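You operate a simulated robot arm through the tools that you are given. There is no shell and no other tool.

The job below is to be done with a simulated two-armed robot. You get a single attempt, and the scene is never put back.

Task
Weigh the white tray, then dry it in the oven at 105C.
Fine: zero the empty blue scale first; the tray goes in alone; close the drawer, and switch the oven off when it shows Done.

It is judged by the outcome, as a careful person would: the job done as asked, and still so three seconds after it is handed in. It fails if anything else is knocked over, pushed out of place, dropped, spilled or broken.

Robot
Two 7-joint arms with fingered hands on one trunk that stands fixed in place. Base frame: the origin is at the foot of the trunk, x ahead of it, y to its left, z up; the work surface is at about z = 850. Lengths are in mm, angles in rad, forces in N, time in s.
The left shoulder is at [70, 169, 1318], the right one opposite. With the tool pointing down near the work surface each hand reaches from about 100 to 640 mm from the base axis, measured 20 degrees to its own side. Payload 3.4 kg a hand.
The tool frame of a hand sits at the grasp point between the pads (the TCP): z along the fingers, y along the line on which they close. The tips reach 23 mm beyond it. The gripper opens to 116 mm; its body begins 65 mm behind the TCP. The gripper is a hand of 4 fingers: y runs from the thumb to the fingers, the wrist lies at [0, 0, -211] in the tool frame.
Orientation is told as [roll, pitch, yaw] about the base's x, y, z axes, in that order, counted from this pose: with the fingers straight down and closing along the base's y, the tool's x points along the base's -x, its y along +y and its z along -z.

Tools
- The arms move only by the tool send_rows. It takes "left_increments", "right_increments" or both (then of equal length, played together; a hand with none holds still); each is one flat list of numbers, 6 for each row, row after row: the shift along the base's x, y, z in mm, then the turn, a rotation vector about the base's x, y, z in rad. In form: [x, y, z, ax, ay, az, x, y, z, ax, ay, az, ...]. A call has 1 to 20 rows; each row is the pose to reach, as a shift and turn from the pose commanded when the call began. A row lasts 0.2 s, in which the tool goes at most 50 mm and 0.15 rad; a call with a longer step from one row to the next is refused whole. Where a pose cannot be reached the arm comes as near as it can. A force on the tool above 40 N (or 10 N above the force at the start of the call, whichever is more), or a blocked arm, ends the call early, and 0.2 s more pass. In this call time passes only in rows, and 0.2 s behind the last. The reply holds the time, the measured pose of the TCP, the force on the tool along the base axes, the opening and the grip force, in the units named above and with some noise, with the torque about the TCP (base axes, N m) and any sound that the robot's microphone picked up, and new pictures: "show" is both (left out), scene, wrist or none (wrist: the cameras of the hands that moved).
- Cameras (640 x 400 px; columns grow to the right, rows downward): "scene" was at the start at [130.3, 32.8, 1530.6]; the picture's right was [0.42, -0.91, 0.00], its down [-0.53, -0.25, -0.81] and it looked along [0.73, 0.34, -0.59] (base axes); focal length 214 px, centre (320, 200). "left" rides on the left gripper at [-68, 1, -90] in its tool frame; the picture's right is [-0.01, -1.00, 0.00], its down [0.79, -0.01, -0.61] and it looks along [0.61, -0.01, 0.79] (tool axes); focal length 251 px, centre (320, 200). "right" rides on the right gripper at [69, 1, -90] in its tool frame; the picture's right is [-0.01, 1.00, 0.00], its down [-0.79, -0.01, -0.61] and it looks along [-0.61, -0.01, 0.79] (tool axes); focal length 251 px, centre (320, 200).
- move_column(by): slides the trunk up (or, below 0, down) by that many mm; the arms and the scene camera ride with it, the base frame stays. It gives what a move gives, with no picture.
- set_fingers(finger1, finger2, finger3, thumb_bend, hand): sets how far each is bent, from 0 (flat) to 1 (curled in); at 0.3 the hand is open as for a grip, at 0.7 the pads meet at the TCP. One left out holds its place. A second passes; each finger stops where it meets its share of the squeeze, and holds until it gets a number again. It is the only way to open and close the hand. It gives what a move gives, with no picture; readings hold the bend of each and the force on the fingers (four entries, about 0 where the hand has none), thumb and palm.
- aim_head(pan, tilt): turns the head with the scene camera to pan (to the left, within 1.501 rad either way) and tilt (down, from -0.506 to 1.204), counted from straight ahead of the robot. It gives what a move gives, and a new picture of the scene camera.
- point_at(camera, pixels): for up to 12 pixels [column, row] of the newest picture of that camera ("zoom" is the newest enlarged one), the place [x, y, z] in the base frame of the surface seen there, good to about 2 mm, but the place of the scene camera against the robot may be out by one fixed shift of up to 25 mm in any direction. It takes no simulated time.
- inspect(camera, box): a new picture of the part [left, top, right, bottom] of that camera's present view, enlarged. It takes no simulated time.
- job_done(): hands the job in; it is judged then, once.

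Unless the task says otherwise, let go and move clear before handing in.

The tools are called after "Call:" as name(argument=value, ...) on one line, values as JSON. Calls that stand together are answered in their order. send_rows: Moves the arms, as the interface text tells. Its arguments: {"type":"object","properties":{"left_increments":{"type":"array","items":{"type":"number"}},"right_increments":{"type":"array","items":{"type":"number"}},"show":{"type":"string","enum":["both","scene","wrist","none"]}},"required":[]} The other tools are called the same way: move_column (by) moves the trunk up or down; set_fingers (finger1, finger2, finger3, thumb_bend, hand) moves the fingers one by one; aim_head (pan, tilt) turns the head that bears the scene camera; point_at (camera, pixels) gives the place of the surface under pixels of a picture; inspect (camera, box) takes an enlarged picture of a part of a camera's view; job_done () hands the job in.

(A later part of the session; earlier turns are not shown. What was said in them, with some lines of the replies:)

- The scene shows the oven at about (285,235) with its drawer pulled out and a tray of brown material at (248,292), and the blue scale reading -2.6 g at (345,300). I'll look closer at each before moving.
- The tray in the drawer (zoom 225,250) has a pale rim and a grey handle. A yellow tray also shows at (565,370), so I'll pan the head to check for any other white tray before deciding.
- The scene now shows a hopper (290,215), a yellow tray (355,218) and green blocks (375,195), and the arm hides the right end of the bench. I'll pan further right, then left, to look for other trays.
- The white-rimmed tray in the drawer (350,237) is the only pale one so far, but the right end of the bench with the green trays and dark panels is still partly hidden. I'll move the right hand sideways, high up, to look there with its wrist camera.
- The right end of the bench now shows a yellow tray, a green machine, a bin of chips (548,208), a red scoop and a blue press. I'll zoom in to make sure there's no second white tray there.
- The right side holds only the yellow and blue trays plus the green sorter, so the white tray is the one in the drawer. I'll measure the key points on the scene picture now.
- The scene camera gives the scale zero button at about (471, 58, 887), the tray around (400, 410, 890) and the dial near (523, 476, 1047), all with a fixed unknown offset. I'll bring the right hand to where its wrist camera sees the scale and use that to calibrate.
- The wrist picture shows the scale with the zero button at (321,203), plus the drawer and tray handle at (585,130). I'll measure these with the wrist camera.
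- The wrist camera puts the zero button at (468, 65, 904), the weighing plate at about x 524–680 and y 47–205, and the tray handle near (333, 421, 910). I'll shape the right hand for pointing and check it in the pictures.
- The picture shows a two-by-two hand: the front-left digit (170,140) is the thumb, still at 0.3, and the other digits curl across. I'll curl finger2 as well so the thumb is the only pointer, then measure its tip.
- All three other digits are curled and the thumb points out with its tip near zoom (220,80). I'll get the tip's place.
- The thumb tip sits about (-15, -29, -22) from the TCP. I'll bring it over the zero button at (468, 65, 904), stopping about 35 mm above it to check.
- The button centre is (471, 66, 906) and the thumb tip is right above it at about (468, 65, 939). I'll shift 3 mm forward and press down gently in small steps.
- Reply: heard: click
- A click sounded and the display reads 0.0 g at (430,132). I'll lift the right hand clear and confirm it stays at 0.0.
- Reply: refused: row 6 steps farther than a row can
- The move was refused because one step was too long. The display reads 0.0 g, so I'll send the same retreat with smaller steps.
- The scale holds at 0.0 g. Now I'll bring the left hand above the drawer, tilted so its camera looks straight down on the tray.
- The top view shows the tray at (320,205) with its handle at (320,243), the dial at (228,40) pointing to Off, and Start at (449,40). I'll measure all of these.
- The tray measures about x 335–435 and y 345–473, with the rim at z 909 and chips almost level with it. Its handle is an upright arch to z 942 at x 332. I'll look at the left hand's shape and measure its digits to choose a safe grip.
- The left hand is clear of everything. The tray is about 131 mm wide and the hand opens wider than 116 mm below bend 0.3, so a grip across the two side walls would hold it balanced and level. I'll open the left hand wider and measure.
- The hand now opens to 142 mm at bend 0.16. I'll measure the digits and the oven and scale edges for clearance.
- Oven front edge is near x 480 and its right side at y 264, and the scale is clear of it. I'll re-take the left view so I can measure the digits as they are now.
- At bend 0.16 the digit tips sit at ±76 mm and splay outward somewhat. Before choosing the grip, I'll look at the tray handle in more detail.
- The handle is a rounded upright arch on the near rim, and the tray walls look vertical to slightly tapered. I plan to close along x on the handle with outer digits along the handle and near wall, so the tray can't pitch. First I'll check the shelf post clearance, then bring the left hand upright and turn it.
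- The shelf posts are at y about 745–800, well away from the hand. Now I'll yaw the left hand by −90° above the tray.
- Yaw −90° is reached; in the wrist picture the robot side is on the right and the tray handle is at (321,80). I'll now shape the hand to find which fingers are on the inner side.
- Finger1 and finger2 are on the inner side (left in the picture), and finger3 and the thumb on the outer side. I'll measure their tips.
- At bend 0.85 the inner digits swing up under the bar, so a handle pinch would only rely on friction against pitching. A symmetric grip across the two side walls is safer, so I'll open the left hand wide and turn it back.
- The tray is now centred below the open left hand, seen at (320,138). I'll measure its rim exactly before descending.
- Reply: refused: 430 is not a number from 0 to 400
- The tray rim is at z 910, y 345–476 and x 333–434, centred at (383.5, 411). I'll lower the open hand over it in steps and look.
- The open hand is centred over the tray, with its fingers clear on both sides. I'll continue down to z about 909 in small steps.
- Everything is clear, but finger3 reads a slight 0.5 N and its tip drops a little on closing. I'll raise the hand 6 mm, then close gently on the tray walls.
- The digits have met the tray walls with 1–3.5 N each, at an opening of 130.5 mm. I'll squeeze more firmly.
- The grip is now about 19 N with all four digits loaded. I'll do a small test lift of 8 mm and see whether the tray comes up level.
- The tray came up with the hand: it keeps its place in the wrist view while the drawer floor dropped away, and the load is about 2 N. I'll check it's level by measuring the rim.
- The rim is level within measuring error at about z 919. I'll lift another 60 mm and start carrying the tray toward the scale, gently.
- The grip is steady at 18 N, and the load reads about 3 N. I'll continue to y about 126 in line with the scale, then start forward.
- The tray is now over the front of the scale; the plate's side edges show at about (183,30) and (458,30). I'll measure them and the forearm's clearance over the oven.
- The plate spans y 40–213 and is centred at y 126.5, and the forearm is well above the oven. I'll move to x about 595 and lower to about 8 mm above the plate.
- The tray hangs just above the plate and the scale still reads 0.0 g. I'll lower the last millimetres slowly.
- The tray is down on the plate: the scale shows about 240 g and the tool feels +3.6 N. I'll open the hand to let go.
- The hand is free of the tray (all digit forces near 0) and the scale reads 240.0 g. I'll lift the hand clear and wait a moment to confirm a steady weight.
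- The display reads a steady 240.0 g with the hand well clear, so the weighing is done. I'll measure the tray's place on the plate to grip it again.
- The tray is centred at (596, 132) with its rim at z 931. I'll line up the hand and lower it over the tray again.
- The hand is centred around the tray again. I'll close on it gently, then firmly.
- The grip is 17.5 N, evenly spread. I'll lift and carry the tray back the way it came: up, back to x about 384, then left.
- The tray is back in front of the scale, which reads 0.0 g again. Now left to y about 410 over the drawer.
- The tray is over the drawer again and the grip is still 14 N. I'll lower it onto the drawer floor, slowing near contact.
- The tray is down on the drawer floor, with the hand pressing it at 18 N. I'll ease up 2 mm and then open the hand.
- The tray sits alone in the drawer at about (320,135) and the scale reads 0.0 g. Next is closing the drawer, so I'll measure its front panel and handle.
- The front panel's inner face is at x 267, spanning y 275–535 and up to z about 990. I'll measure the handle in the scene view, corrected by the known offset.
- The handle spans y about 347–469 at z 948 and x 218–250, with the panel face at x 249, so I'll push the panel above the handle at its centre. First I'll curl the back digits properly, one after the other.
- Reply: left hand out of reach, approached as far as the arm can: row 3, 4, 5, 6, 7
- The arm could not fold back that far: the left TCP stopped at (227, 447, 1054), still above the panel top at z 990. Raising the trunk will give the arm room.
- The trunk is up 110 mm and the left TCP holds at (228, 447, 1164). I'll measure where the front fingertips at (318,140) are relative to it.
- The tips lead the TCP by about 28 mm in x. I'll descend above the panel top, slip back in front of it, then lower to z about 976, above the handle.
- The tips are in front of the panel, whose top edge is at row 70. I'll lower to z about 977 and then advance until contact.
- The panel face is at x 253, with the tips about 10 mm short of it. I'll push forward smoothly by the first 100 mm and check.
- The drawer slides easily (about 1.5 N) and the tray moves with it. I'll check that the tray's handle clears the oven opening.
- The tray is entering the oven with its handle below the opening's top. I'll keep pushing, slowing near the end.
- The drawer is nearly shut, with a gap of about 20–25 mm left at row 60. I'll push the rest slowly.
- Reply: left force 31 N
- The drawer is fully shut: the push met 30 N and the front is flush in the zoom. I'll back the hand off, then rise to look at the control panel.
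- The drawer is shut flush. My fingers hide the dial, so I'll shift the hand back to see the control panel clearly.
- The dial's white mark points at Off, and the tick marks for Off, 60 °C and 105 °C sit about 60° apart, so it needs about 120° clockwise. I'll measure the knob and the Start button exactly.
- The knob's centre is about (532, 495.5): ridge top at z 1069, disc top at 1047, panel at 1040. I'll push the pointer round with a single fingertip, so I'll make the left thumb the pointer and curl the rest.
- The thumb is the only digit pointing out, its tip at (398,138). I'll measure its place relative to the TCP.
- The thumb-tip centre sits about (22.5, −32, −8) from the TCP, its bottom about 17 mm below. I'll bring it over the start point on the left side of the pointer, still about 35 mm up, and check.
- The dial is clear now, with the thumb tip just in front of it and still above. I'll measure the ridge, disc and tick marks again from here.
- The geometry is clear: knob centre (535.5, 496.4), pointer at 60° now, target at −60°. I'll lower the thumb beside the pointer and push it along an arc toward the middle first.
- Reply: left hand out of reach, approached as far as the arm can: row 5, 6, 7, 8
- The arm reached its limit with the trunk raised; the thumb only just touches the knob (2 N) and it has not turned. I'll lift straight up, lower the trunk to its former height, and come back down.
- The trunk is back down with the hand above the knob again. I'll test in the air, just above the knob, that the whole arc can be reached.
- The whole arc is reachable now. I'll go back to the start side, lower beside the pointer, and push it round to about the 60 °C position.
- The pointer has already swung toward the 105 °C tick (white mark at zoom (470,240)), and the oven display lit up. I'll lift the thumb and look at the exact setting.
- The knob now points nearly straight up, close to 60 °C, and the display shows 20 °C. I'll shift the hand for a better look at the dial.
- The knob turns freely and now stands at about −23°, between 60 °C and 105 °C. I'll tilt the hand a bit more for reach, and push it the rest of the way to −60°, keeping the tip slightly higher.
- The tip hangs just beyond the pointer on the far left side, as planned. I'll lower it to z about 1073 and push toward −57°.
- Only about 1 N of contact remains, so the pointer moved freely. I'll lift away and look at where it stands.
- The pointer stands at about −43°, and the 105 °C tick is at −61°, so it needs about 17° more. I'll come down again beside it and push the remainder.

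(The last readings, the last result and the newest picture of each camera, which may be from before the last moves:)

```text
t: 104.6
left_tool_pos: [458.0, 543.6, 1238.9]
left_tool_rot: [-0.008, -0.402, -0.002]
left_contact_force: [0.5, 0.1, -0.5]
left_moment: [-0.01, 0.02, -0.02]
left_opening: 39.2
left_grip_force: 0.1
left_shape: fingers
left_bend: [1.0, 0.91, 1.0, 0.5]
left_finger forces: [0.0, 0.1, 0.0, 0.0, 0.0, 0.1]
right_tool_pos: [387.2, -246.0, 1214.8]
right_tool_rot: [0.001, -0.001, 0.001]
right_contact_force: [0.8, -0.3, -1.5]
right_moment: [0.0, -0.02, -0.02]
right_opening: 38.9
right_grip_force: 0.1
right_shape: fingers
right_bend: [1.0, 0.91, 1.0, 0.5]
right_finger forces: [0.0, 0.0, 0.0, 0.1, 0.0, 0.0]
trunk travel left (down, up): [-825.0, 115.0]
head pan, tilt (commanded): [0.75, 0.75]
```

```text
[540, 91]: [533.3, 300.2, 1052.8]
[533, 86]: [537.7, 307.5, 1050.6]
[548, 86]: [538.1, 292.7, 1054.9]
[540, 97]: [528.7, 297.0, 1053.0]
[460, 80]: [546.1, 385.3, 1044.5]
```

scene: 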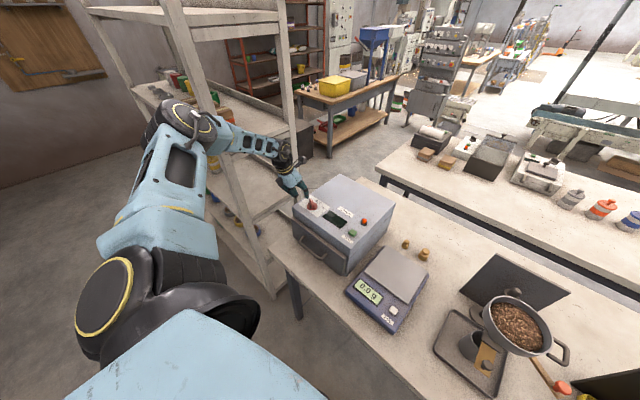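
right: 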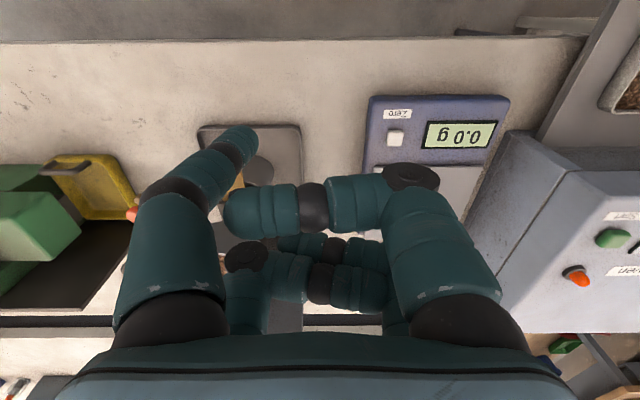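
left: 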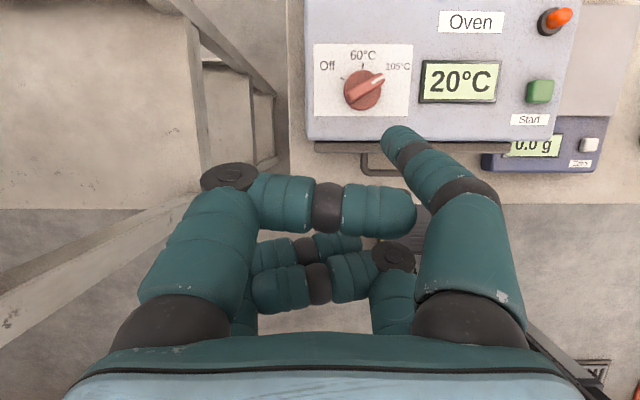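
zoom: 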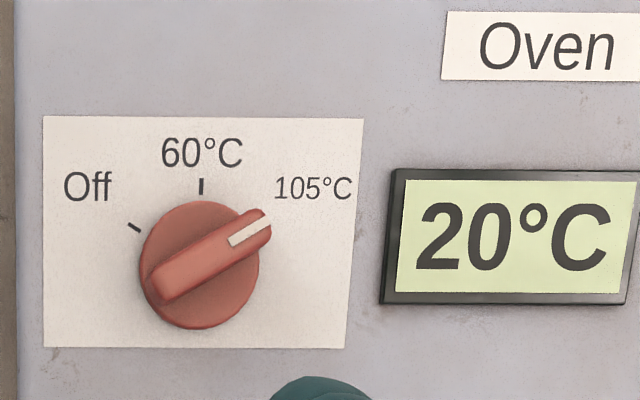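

The pointer now stands at −59°, right on the 105 °C tick. Next is the Start button at (534, 300, 1053); I'll move the thumb above it.

Call:
send_rows(left_increments=[10, -40, 0, 0, 0, 0, 20, -85, 0, 0, 0, 0, 30, -130, -10, 0, 0, 0, 42, -172, -30, 0, 0, 0, 53.8, -205, -60, 0, 0, 0, 53.8, -212.4, -100, 0, 0, 0, 53.8, -212.4, -135, 0, 0, 0, 53.8, -212.4, -145, 0, 0, 0], show="wrist")

Call:
inspect(camera="left", box=[300, 70, 500, 200])

Call:
point_at(camera="zoom", pixels=[[310, 180], [300, 190], [330, 180], [320, 175]])

```text
t: 106.4
left_tool_pos: [512.1, 333.0, 1093.0]
left_tool_rot: [-0.01, -0.404, 0.001]
left_contact_force: [-0.8, 0.3, 0.4]
left_moment: [0.02, 0.0, 0.02]
left_opening: 38.9
left_grip_force: 0.0
left_shape: fingers
left_bend: [1.0, 0.91, 1.0, 0.5]
left_finger forces: [0.0, 0.0, 0.0, 0.0, 0.0, 0.0]
right_tool_pos: [386.6, -245.8, 1214.1]
right_tool_rot: [0.0, -0.002, 0.0]
right_contact_force: [-1.1, -0.1, 0.5]
right_moment: [-0.03, 0.01, 0.03]
right_opening: 39.0
right_grip_force: 0.0
right_shape: fingers
right_bend: [1.0, 0.91, 1.0, 0.5]
right_finger forces: [0.1, 0.0, 0.1, 0.0, 0.0, 0.1]
trunk travel left (down, up): [-825.0, 115.0]
head pan, tilt (commanded): [0.75, 0.75]
```

left: 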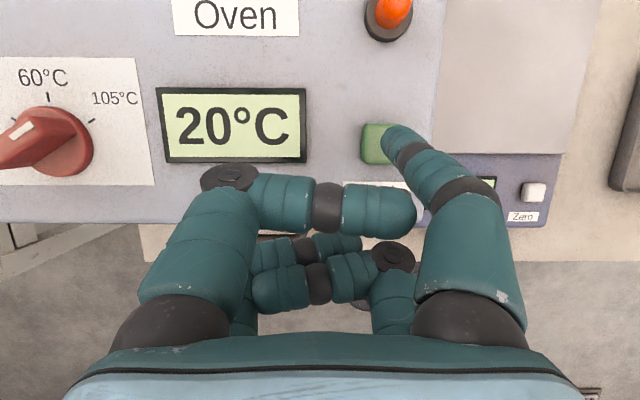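

```text
3.08 times, centred on (400, 135) of left
```

zoom: 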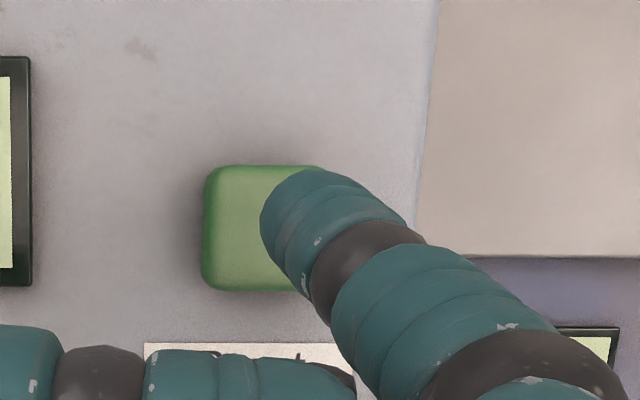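

```text
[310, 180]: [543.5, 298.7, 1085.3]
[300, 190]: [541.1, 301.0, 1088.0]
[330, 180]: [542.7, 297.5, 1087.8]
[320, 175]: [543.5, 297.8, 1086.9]
```

The thumb tip is right over the green Start button. I'll press down in small steps.

Call:
send_rows(left_increments=[0, 1, -14, 0, 0, 0, 0, 1, -21, 0, 0, 0, 0, 1, -25, 0, 0, 0, 0, 1, -28, 0, 0, 0, 0, 1, -30, 0, 0, 0], show="wrist")

```text
t: 107.6
left_tool_pos: [510.7, 333.9, 1066.2]
left_tool_rot: [-0.01, -0.407, 0.0]
left_contact_force: [0.0, 2.2, 14.0]
left_moment: [-0.58, -0.3, 0.02]
left_opening: 38.7
left_grip_force: 7.3
left_shape: fingers
left_bend: [1.0, 0.91, 1.0, 0.51]
left_finger forces: [0.0, 0.0, 0.0, 0.0, 14.2, 0.1]
right_tool_pos: [383.8, -247.2, 1216.0]
right_tool_rot: [0.001, -0.001, 0.001]
right_contact_force: [-0.2, 0.2, 0.0]
right_moment: [0.01, 0.03, 0.0]
right_opening: 38.8
right_grip_force: 0.1
right_shape: fingers
right_bend: [1.0, 0.91, 1.0, 0.5]
right_finger forces: [0.2, 0.1, 0.0, 0.1, 0.1, 0.1]
trunk travel left (down, up): [-825.0, 115.0]
head pan, tilt (commanded): [0.75, 0.75]
heard: click
```

left: 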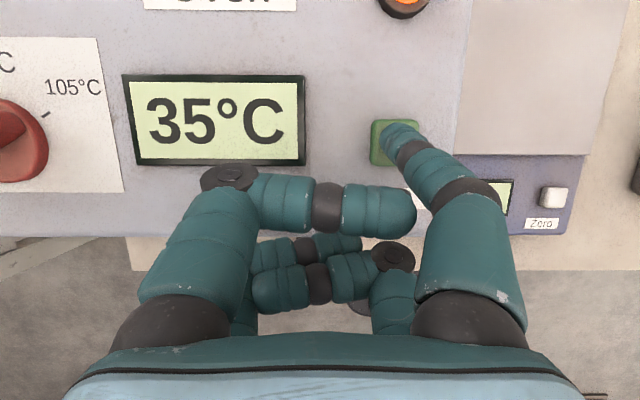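

A click sounded and the display jumped to 35 °C, so the oven is heating. I'll lift clear and watch the display and dial.

Call:
send_rows(left_increments=[0, 0, 15, 0, 0, 0, 0, 0, 55, 0, 0, 0, 0, 0, 100, 0, 0, 0, -15, 20, 140, 0, 0, 0, -35, 55, 170, 0, 0, 0, -53, 90, 175, 0, 0, 0], show="wrist")

Call:
inspect(camera="left", box=[200, 0, 520, 160])

Call:
inspect(camera="scene", box=[260, 130, 440, 320])

```text
refused: row 5 steps farther than a row can; nothing moved
```

```text
2.00 times, centred on (360, 80) of left
```

zoom: 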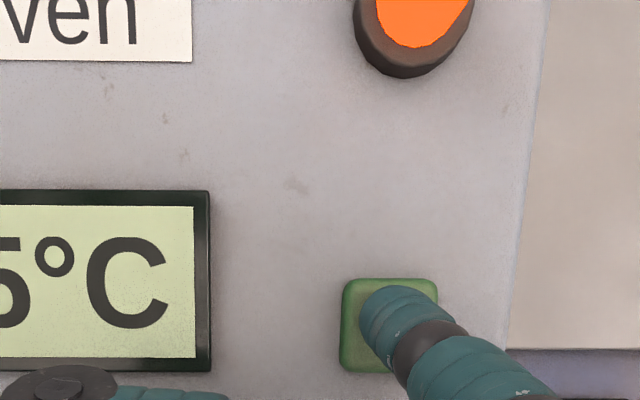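

```text
2.11 times, centred on (350, 225) of scene
```

zoom: 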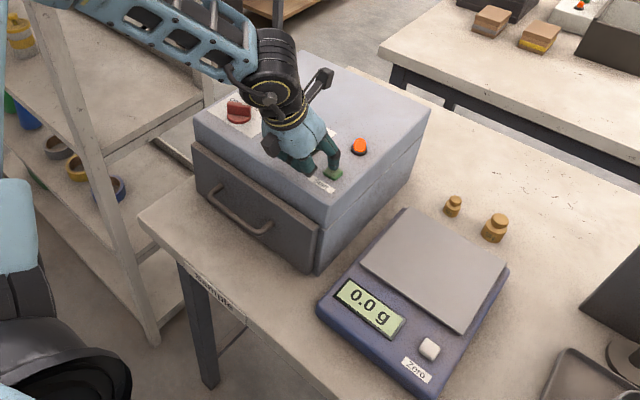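

The retreat was refused because one step was too long. I'll repeat it with smaller steps.

Call:
send_rows(left_increments=[0, 0, 12, 0, 0, 0, 0, 0, 50, 0, 0, 0, 0, 0, 90, 0, 0, 0, -10, 15, 130, 0, 0, 0, -22, 40, 160, 0, 0, 0, -38, 75, 175, 0, 0, 0, -53, 110, 178, 0, 0, 0], show="wrist")

Call:
inspect(camera="left", box=[200, 0, 520, 160])

```text
t: 109.2
left_tool_pos: [458.4, 445.2, 1241.4]
left_tool_rot: [-0.01, -0.402, -0.001]
left_contact_force: [-0.4, 1.0, 0.5]
left_moment: [-0.05, 0.02, -0.04]
left_opening: 39.1
left_grip_force: 0.0
left_shape: fingers
left_bend: [1.0, 0.91, 1.0, 0.5]
left_finger forces: [0.1, 0.0, 0.0, 0.0, 0.0, 0.1]
right_tool_pos: [385.4, -243.8, 1213.5]
right_tool_rot: [-0.002, 0.0, 0.0]
right_contact_force: [-0.4, -0.4, 0.5]
right_moment: [0.01, -0.02, 0.0]
right_opening: 39.0
right_grip_force: 0.0
right_shape: fingers
right_bend: [1.0, 0.91, 1.0, 0.5]
right_finger forces: [0.0, 0.0, 0.0, 0.0, 0.1, 0.1]
trunk travel left (down, up): [-825.0, 115.0]
head pan, tilt (commanded): [0.75, 0.75]
```

left: 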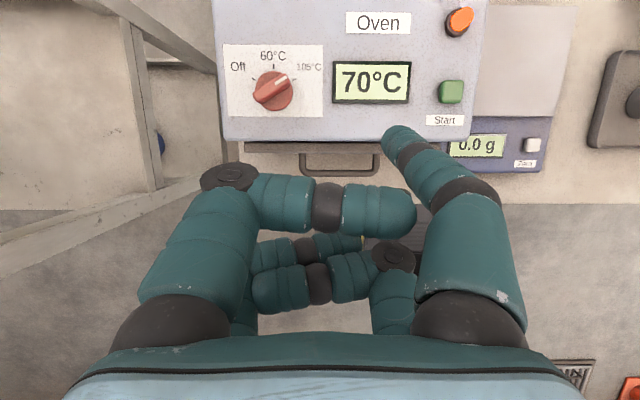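

```text
2.00 times, centred on (360, 80) of left
```

zoom: 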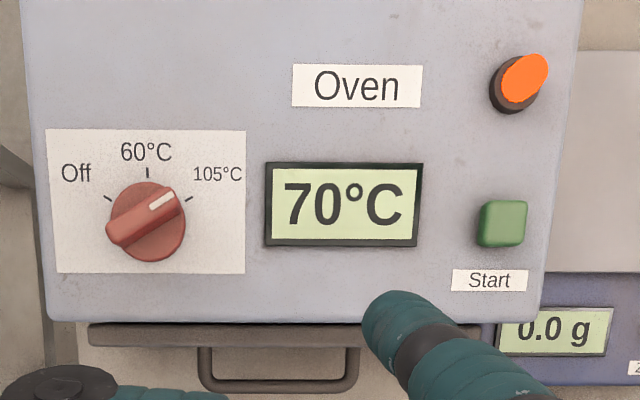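

The display reads 70 °C and the lamp is lit, with the dial on 105 °C. I'll hold still and wait.

Call:
send_rows(left_increments=[0, 0, 0, 0, 0, 0, 0, 0, 0, 0, 0, 0, 0, 0, 0, 0, 0, 0, 0, 0, 0, 0, 0, 0, 0, 0, 0, 0, 0, 0, 0, 0, 0, 0, 0, 0, 0, 0, 0, 0, 0, 0, 0, 0, 0, 0, 0, 0, 0, 0, 0, 0, 0, 0, 0, 0, 0, 0, 0, 0, 0, 0, 0, 0, 0, 0, 0, 0, 0, 0, 0, 0, 0, 0, 0, 0, 0, 0, 0, 0, 0, 0, 0, 0, 0, 0, 0, 0, 0, 0, 0, 0, 0, 0, 0, 0, 0, 0, 0, 0, 0, 0, 0, 0, 0, 0, 0, 0, 0, 0, 0, 0, 0, 0, 0, 0, 0, 0, 0, 0], show="wrist")

Call:
inspect(camera="left", box=[200, 0, 520, 160])

```text
t: 113.4
left_tool_pos: [459.0, 444.4, 1241.1]
left_tool_rot: [-0.008, -0.404, -0.001]
left_contact_force: [-1.0, -0.1, 0.3]
left_moment: [0.02, 0.0, 0.03]
left_opening: 39.0
left_grip_force: 0.0
left_shape: fingers
left_bend: [1.0, 0.91, 1.0, 0.5]
left_finger forces: [0.1, 0.1, 0.1, 0.1, 0.0, 0.1]
right_tool_pos: [384.5, -245.2, 1213.1]
right_tool_rot: [0.001, 0.001, 0.002]
right_contact_force: [0.2, -0.9, -0.7]
right_moment: [-0.01, -0.01, 0.0]
right_opening: 39.5
right_grip_force: 0.1
right_shape: fingers
right_bend: [1.0, 0.91, 1.0, 0.5]
right_finger forces: [0.0, 0.1, 0.0, 0.0, 0.0, 0.0]
trunk travel left (down, up): [-825.0, 115.0]
head pan, tilt (commanded): [0.75, 0.75]
```

left: 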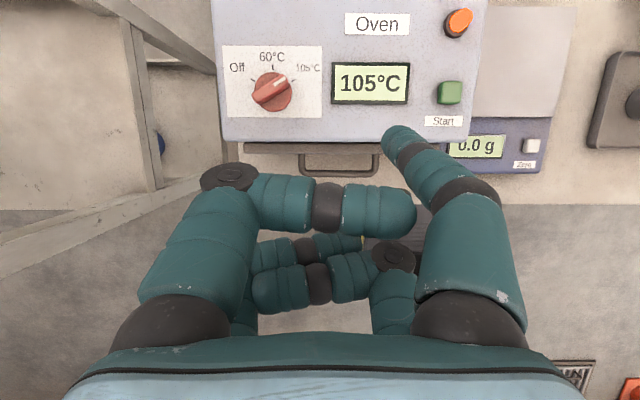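

```text
2.00 times, centred on (360, 80) of left
```

zoom: 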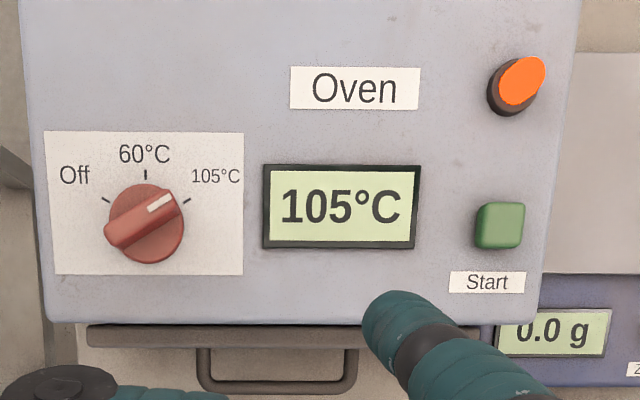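

The oven has reached 105 °C. I'll keep waiting for Done.

Call:
send_rows(left_increments=[0, 0, 0, 0, 0, 0, 0, 0, 0, 0, 0, 0, 0, 0, 0, 0, 0, 0, 0, 0, 0, 0, 0, 0, 0, 0, 0, 0, 0, 0, 0, 0, 0, 0, 0, 0, 0, 0, 0, 0, 0, 0, 0, 0, 0, 0, 0, 0, 0, 0, 0, 0, 0, 0, 0, 0, 0, 0, 0, 0, 0, 0, 0, 0, 0, 0, 0, 0, 0, 0, 0, 0, 0, 0, 0, 0, 0, 0, 0, 0, 0, 0, 0, 0, 0, 0, 0, 0, 0, 0, 0, 0, 0, 0, 0, 0, 0, 0, 0, 0, 0, 0, 0, 0, 0, 0, 0, 0, 0, 0, 0, 0, 0, 0, 0, 0, 0, 0, 0, 0], show="wrist")

Call:
inspect(camera="left", box=[200, 0, 520, 160])

```text
t: 117.6
left_tool_pos: [460.8, 443.7, 1242.3]
left_tool_rot: [-0.009, -0.403, -0.001]
left_contact_force: [0.8, 0.3, 0.2]
left_moment: [0.01, 0.05, 0.02]
left_opening: 39.2
left_grip_force: 0.1
left_shape: fingers
left_bend: [1.0, 0.91, 1.0, 0.5]
left_finger forces: [0.0, 0.0, 0.0, 0.1, 0.0, 0.1]
right_tool_pos: [385.3, -245.3, 1214.2]
right_tool_rot: [0.0, -0.001, 0.0]
right_contact_force: [-0.6, 0.0, -0.6]
right_moment: [-0.01, -0.02, 0.0]
right_opening: 38.9
right_grip_force: 0.0
right_shape: fingers
right_bend: [1.0, 0.91, 1.0, 0.5]
right_finger forces: [0.0, 0.0, 0.0, 0.1, 0.0, 0.0]
trunk travel left (down, up): [-825.0, 115.0]
head pan, tilt (commanded): [0.75, 0.75]
```

left: 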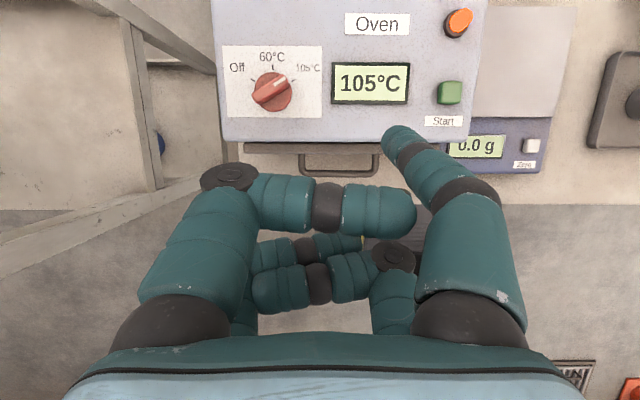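

```text
2.00 times, centred on (360, 80) of left
```

zoom: 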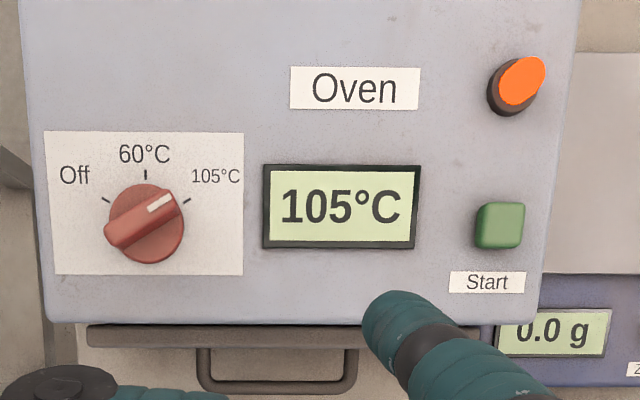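

It still shows 105 °C and is still heating, so I'll go on waiting.

Call:
send_rows(left_increments=[0, 0, 0, 0, 0, 0, 0, 0, 0, 0, 0, 0, 0, 0, 0, 0, 0, 0, 0, 0, 0, 0, 0, 0, 0, 0, 0, 0, 0, 0, 0, 0, 0, 0, 0, 0, 0, 0, 0, 0, 0, 0, 0, 0, 0, 0, 0, 0, 0, 0, 0, 0, 0, 0, 0, 0, 0, 0, 0, 0, 0, 0, 0, 0, 0, 0, 0, 0, 0, 0, 0, 0, 0, 0, 0, 0, 0, 0, 0, 0, 0, 0, 0, 0, 0, 0, 0, 0, 0, 0, 0, 0, 0, 0, 0, 0, 0, 0, 0, 0, 0, 0, 0, 0, 0, 0, 0, 0, 0, 0, 0, 0, 0, 0, 0, 0, 0, 0, 0, 0], show="none")

Call:
send_rows(left_increments=[0, 0, 0, 0, 0, 0, 0, 0, 0, 0, 0, 0, 0, 0, 0, 0, 0, 0, 0, 0, 0, 0, 0, 0, 0, 0, 0, 0, 0, 0, 0, 0, 0, 0, 0, 0, 0, 0, 0, 0, 0, 0, 0, 0, 0, 0, 0, 0, 0, 0, 0, 0, 0, 0, 0, 0, 0, 0, 0, 0, 0, 0, 0, 0, 0, 0, 0, 0, 0, 0, 0, 0, 0, 0, 0, 0, 0, 0, 0, 0, 0, 0, 0, 0, 0, 0, 0, 0, 0, 0, 0, 0, 0, 0, 0, 0, 0, 0, 0, 0, 0, 0, 0, 0, 0, 0, 0, 0, 0, 0, 0, 0, 0, 0, 0, 0, 0, 0, 0, 0], show="wrist")

```text
t: 121.8
left_tool_pos: [459.0, 444.0, 1242.1]
left_tool_rot: [-0.01, -0.403, 0.002]
left_contact_force: [0.5, -1.2, 0.2]
left_moment: [0.04, 0.0, -0.02]
left_opening: 39.1
left_grip_force: 0.1
left_shape: fingers
left_bend: [1.0, 0.91, 1.0, 0.5]
left_finger forces: [0.1, 0.1, 0.1, 0.0, 0.0, 0.0]
right_tool_pos: [384.5, -245.3, 1214.2]
right_tool_rot: [0.0, -0.001, -0.002]
right_contact_force: [-0.1, 0.0, -0.1]
right_moment: [0.0, 0.02, -0.04]
right_opening: 39.0
right_grip_force: 0.0
right_shape: fingers
right_bend: [1.0, 0.91, 1.0, 0.5]
right_finger forces: [0.0, 0.0, 0.1, 0.0, 0.0, 0.0]
trunk travel left (down, up): [-825.0, 115.0]
head pan, tilt (commanded): [0.75, 0.75]
```

```text
t: 126.0
left_tool_pos: [458.8, 443.5, 1241.5]
left_tool_rot: [-0.01, -0.403, 0.001]
left_contact_force: [0.8, -0.3, -0.4]
left_moment: [0.0, 0.0, -0.02]
left_opening: 39.1
left_grip_force: 0.0
left_shape: fingers
left_bend: [1.0, 0.91, 1.0, 0.5]
left_finger forces: [0.0, 0.1, 0.1, 0.1, 0.0, 0.0]
right_tool_pos: [385.3, -246.2, 1213.9]
right_tool_rot: [0.0, 0.001, 0.001]
right_contact_force: [-0.1, 0.1, -0.2]
right_moment: [-0.02, 0.02, -0.02]
right_opening: 39.3
right_grip_force: 0.1
right_shape: fingers
right_bend: [1.0, 0.91, 1.0, 0.5]
right_finger forces: [0.1, 0.1, 0.0, 0.0, 0.0, 0.1]
trunk travel left (down, up): [-825.0, 115.0]
head pan, tilt (commanded): [0.75, 0.75]
```

left: 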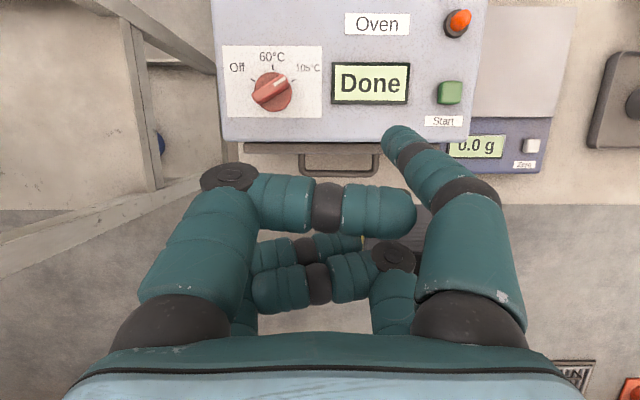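

The display shows Done at (370,83). Now I'll turn the dial back to Off by pushing the pointer from its right side; first I'll position the thumb above the start point.

Call:
send_rows(left_increments=[12, 18, -35, 0, 0, 0, 24, 36, -70, 0, 0, 0, 34, 52, -100, 0, 0, 0, 41.3, 62.6, -125, 0, 0, 0, 41.3, 62.6, -131, 0, 0, 0], show="wrist")

Call:
inspect(camera="left", box=[280, 50, 500, 190])

```text
t: 127.2
left_tool_pos: [500.1, 507.5, 1110.8]
left_tool_rot: [-0.009, -0.404, 0.0]
left_contact_force: [-0.5, 0.3, 0.5]
left_moment: [-0.02, 0.01, -0.01]
left_opening: 39.1
left_grip_force: 0.0
left_shape: fingers
left_bend: [1.0, 0.91, 1.0, 0.5]
left_finger forces: [0.2, 0.1, 0.1, 0.0, 0.0, 0.0]
right_tool_pos: [385.0, -245.2, 1213.3]
right_tool_rot: [0.001, 0.001, 0.0]
right_contact_force: [0.4, 0.3, -0.3]
right_moment: [-0.02, -0.03, -0.03]
right_opening: 39.3
right_grip_force: 0.1
right_shape: fingers
right_bend: [1.0, 0.91, 1.0, 0.5]
right_finger forces: [0.0, 0.0, 0.0, 0.0, 0.0, 0.1]
trunk travel left (down, up): [-825.0, 115.0]
head pan, tilt (commanded): [0.75, 0.75]
```

left: 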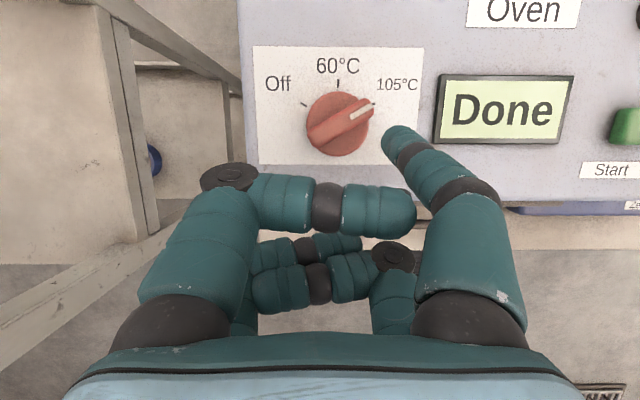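

```text
2.86 times, centred on (390, 120) of left
```

zoom: 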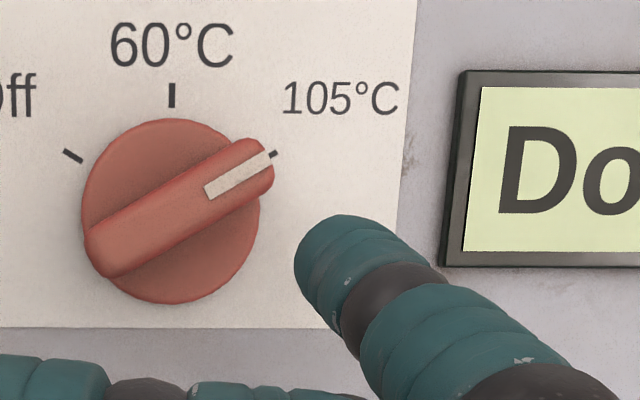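

The view is clear: the pointer is on 105 °C and the thumb is on its right-hand side. I'll lower it and push the pointer around toward Off, stopping short to check.

Call:
send_rows(left_increments=[0, 0, -20, 0, 0, 0, 0, 0, -36, 0, 0, 0, 3, 1.5, -36, 0, 0, 0, 5.2, 3, -36, 0, 0, 0, 8.7, 2, -36, 0, 0, 0, 12.3, 1.6, -36, 0, 0, 0, 15.9, 1.9, -36, 0, 0, 0, 19.3, 2.9, -36, 0, 0, 0, 22.6, 4.2, -36, 0, 0, 0, 25.6, 6.3, -36, 0, 0, 0, 28.2, 8.8, -36, 0, 0, 0, 30.3, 11.7, -36, 0, 0, 0, 31.9, 14.9, -36, 0, 0, 0, 32.9, 18.4, -36, 0, 0, 0], show="wrist")

Call:
inspect(camera="left", box=[280, 50, 500, 190])

```text
t: 130.2
left_tool_pos: [532.6, 524.9, 1075.2]
left_tool_rot: [-0.008, -0.403, -0.002]
left_contact_force: [-1.0, -0.9, -0.5]
left_moment: [-0.01, 0.04, -0.02]
left_opening: 39.6
left_grip_force: 1.1
left_shape: fingers
left_bend: [1.0, 0.91, 1.0, 0.49]
left_finger forces: [0.0, 0.0, 0.0, 0.1, 0.9, 0.1]
right_tool_pos: [384.9, -245.8, 1212.7]
right_tool_rot: [0.0, 0.0, 0.0]
right_contact_force: [-0.5, 0.3, -0.9]
right_moment: [-0.01, 0.02, 0.01]
right_opening: 39.1
right_grip_force: 0.1
right_shape: fingers
right_bend: [1.0, 0.91, 1.0, 0.5]
right_finger forces: [0.0, 0.0, 0.0, 0.1, 0.0, 0.0]
trunk travel left (down, up): [-825.0, 115.0]
head pan, tilt (commanded): [0.75, 0.75]
```

left: 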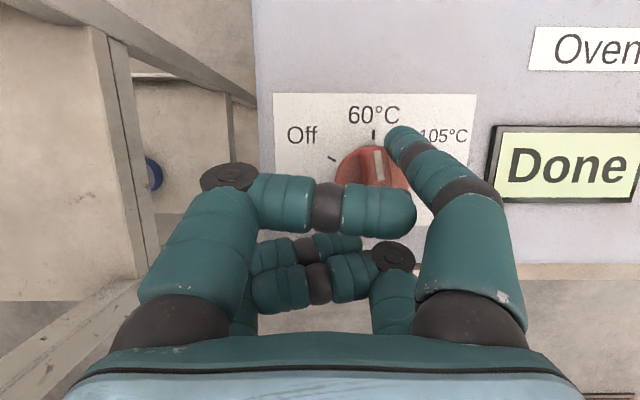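

```text
2.86 times, centred on (390, 120) of left
```

zoom: 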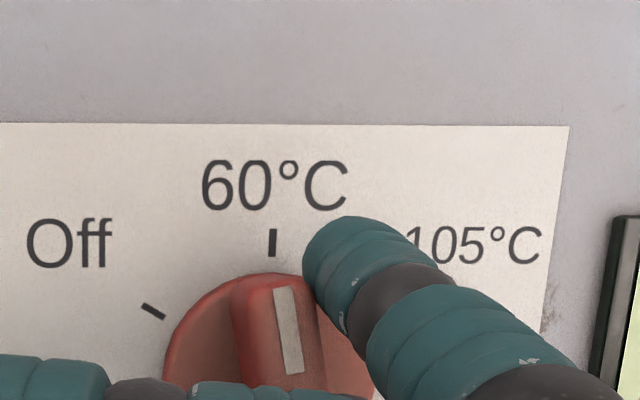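

The pointer has come round to about 60 °C, less than planned, so the thumb tip's true place is a few mm further right. With that corrected, I'll push on toward Off.

Call:
send_rows(left_increments=[-1, 2, 0, 0, 0, 0, -1.8, 4.1, 0, 0, 0, 0, -1.1, 7, 0, 0, 0, 0, -0.9, 9.9, 0, 0, 0, 0, -1.3, 12.7, 0, 0, 0, 0, -2, 14.7, 0, 0, 0, 0], show="wrist")

Call:
inspect(camera="left", box=[280, 50, 500, 190])

```text
t: 131.6
left_tool_pos: [530.8, 539.6, 1074.8]
left_tool_rot: [-0.008, -0.406, 0.001]
left_contact_force: [1.1, -1.5, 0.9]
left_moment: [-0.05, -0.02, -0.02]
left_opening: 39.8
left_grip_force: 0.6
left_shape: fingers
left_bend: [1.0, 0.91, 1.0, 0.49]
left_finger forces: [0.1, 0.1, 0.0, 0.1, 1.6, 0.0]
right_tool_pos: [386.8, -245.8, 1213.7]
right_tool_rot: [-0.003, 0.0, 0.0]
right_contact_force: [-0.8, 0.4, 0.2]
right_moment: [0.0, -0.02, 0.03]
right_opening: 39.1
right_grip_force: 0.1
right_shape: fingers
right_bend: [1.0, 0.91, 1.0, 0.5]
right_finger forces: [0.0, 0.0, 0.0, 0.0, 0.0, 0.0]
trunk travel left (down, up): [-825.0, 115.0]
head pan, tilt (commanded): [0.75, 0.75]
```

left: 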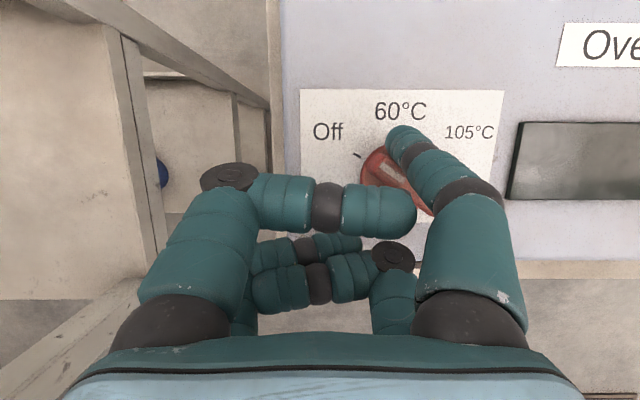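

```text
2.86 times, centred on (390, 120) of left
```

zoom: 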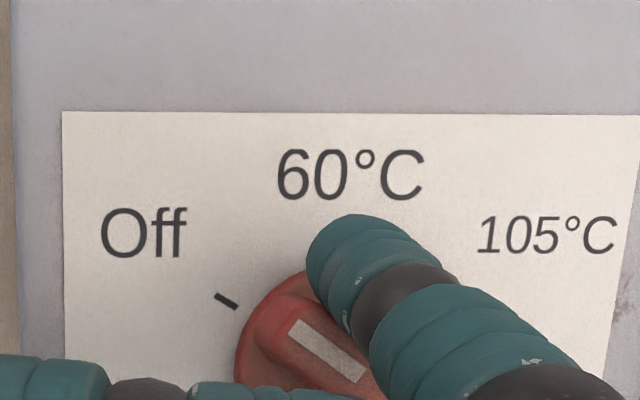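

The display has gone dark, and the pointer is close to the Off tick. I'll lift away and check where it stands.

Call:
send_rows(left_increments=[2, -3, 6, 0, 0, 0, 2, -6, 35, 0, 0, 0, -20, -6, 70, 0, 0, 0, -50, -4, 105, 0, 0, 0, -72, 0, 140, 0, 0, 0, -72, 5, 165, 0, 0, 0], show="wrist")

Call:
inspect(camera="left", box=[300, 10, 500, 130])

```text
t: 133.0
left_tool_pos: [458.6, 546.2, 1239.9]
left_tool_rot: [-0.009, -0.4, -0.002]
left_contact_force: [0.9, -0.9, 0.8]
left_moment: [-0.03, 0.01, 0.01]
left_opening: 39.4
left_grip_force: 0.2
left_shape: fingers
left_bend: [1.0, 0.91, 1.0, 0.5]
left_finger forces: [0.0, 0.0, 0.0, 0.0, 0.0, 0.0]
right_tool_pos: [384.9, -245.9, 1213.1]
right_tool_rot: [0.0, -0.001, 0.0]
right_contact_force: [-0.9, 1.2, -0.2]
right_moment: [-0.01, -0.02, 0.02]
right_opening: 39.1
right_grip_force: 0.0
right_shape: fingers
right_bend: [1.0, 0.91, 1.0, 0.5]
right_finger forces: [0.0, 0.0, 0.0, 0.0, 0.1, 0.0]
trunk travel left (down, up): [-825.0, 115.0]
head pan, tilt (commanded): [0.75, 0.75]
```

left: 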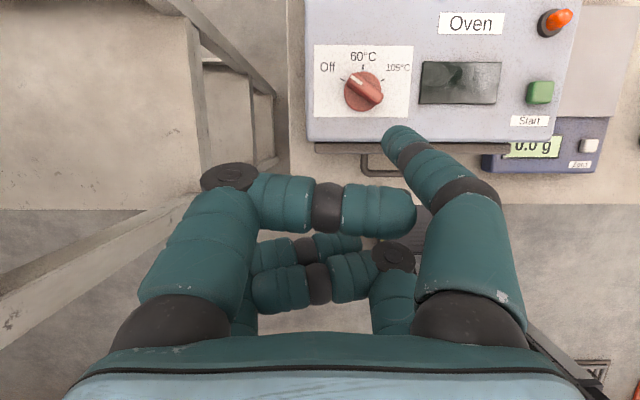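

```text
3.20 times, centred on (400, 70) of left
```

zoom: 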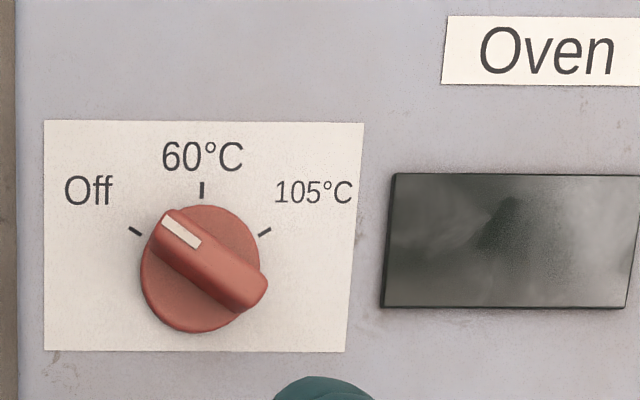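

Call:
point_at(camera="zoom", pixels=[[168, 222], [197, 245], [255, 288], [225, 268], [136, 231], [201, 190], [265, 232]])

```text
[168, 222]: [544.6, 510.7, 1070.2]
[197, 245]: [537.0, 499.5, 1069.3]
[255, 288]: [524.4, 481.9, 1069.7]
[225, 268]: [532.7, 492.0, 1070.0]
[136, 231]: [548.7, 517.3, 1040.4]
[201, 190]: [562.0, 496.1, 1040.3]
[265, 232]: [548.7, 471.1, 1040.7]
```

The pointer sits at 55°, right by the Off tick, and the oven display is dark, so it's switched off. I'll move the left hand clear and do a final check of the whole scene.

Call:
send_rows(left_increments=[-20, -15, 25, 0, 0.05, 0, -45, -30, 50, 0, 0.1, 0, -70, -50, 80, 0, 0.2, 0, -95, -70, 110, 0, 0.3, 0, -115, -90, 135, 0, 0.4, 0], show="none")

Call:
aim_head(pan=0.3, tilt=0.75)

Call:
inspect(camera="scene", box=[150, 150, 470, 350])

```text
t: 134.2
left_tool_pos: [342.2, 452.8, 1377.0]
left_tool_rot: [-0.008, -0.002, 0.0]
left_contact_force: [-0.1, -0.1, 0.0]
left_moment: [0.05, 0.02, 0.02]
left_opening: 38.9
left_grip_force: 0.1
left_shape: fingers
left_bend: [1.0, 0.91, 1.0, 0.5]
left_finger forces: [0.1, 0.0, 0.1, 0.0, 0.1, 0.1]
right_tool_pos: [385.5, -246.3, 1213.7]
right_tool_rot: [0.002, 0.001, 0.0]
right_contact_force: [0.0, 0.4, 0.2]
right_moment: [0.03, 0.03, -0.02]
right_opening: 39.3
right_grip_force: 0.0
right_shape: fingers
right_bend: [1.0, 0.91, 1.0, 0.5]
right_finger forces: [0.0, 0.1, 0.0, 0.0, 0.0, 0.1]
trunk travel left (down, up): [-825.0, 115.0]
head pan, tilt (commanded): [0.75, 0.75]
```

```text
t: 135.1
left_tool_pos: [344.1, 455.7, 1376.0]
left_tool_rot: [-0.009, -0.004, 0.0]
left_contact_force: [0.1, 0.3, -0.2]
left_moment: [0.0, 0.02, 0.02]
left_opening: 38.9
left_grip_force: 0.0
left_shape: fingers
left_bend: [1.0, 0.91, 1.0, 0.5]
left_finger forces: [0.0, 0.0, 0.0, 0.1, 0.0, 0.1]
right_tool_pos: [385.5, -245.3, 1214.5]
right_tool_rot: [0.0, -0.002, -0.001]
right_contact_force: [-0.3, 0.2, 0.3]
right_moment: [-0.04, -0.02, 0.01]
right_opening: 39.4
right_grip_force: 0.1
right_shape: fingers
right_bend: [1.0, 0.91, 1.0, 0.5]
right_finger forces: [0.0, 0.0, 0.0, 0.0, 0.0, 0.0]
trunk travel left (down, up): [-825.0, 115.0]
head pan, tilt (commanded): [0.3, 0.75]
```

scene: 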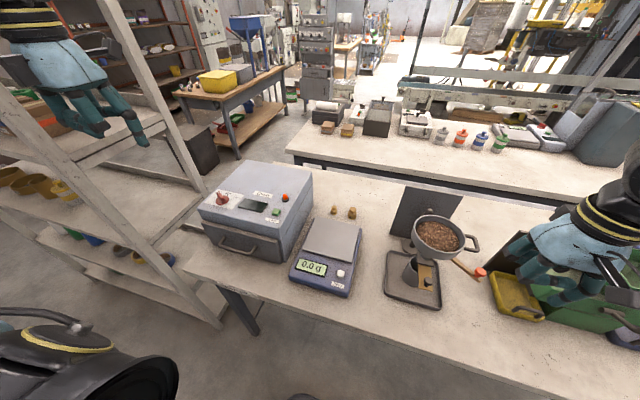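

```text
2.00 times, centred on (310, 250) of scene
```

zoom: 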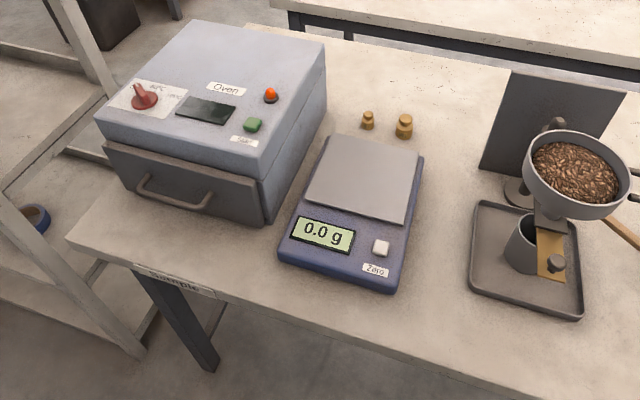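

Everything is in place: drawer shut, oven dark, scale empty at 0.0 g, weights standing. I'll measure the drawer front one last time to be sure it stayed closed.

Call:
point_at(camera="zoom", pixels=[[120, 165], [240, 200], [180, 180], [180, 140], [260, 160]])

Call:
inspect(camera="scene", box=[190, 155, 320, 270])

```text
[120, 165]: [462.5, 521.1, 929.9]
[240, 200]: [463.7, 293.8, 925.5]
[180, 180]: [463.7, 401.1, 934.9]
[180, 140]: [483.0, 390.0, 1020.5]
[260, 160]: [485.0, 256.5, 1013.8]
```

```text
3.48 times, centred on (255, 212) of scene
```

zoom: 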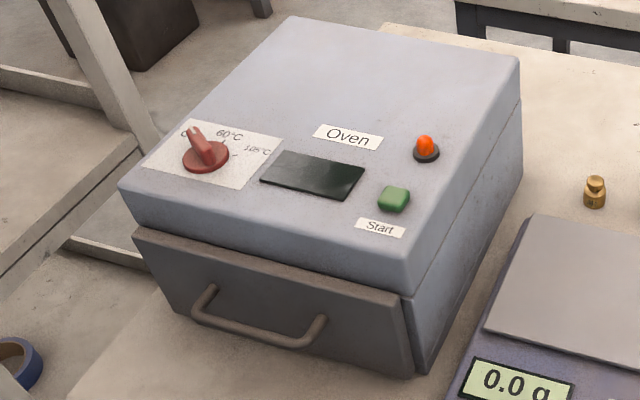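

The drawer front is at x 463, square and flush with the oven (its front is at x 483 and the panel is about 15 mm thick). The dial is at Off, the display is dark, both hands are clear and nothing else has moved, so I'm handing in.

Call:
job_done()

```text
The job is handed in.
```

The white tray was weighed at 240.0 g and dried at 105 °C, and I've handed the job in. I haven't been told how it was judged.

- **Weighing:** I zeroed the empty blue scale first (it read −2.6 g, then 0.0 g). The tray then sat on the plate with the hand clear and read a steady 240.0 g. The scale returned to 0.0 g once the tray was lifted off.
- **Drying:** I put the tray back in the drawer alone, pushed the drawer shut, turned the dial to 105 °C and pressed Start. The oven heated to 105 °C and held there until the display showed Done.
- **Switching off:** I turned the dial back to Off and the display went dark. The pointer sits about 5° short of the Off tick.

At the last check the drawer was flush, both hands were clear, and nothing else looked moved, spilled or knocked over.
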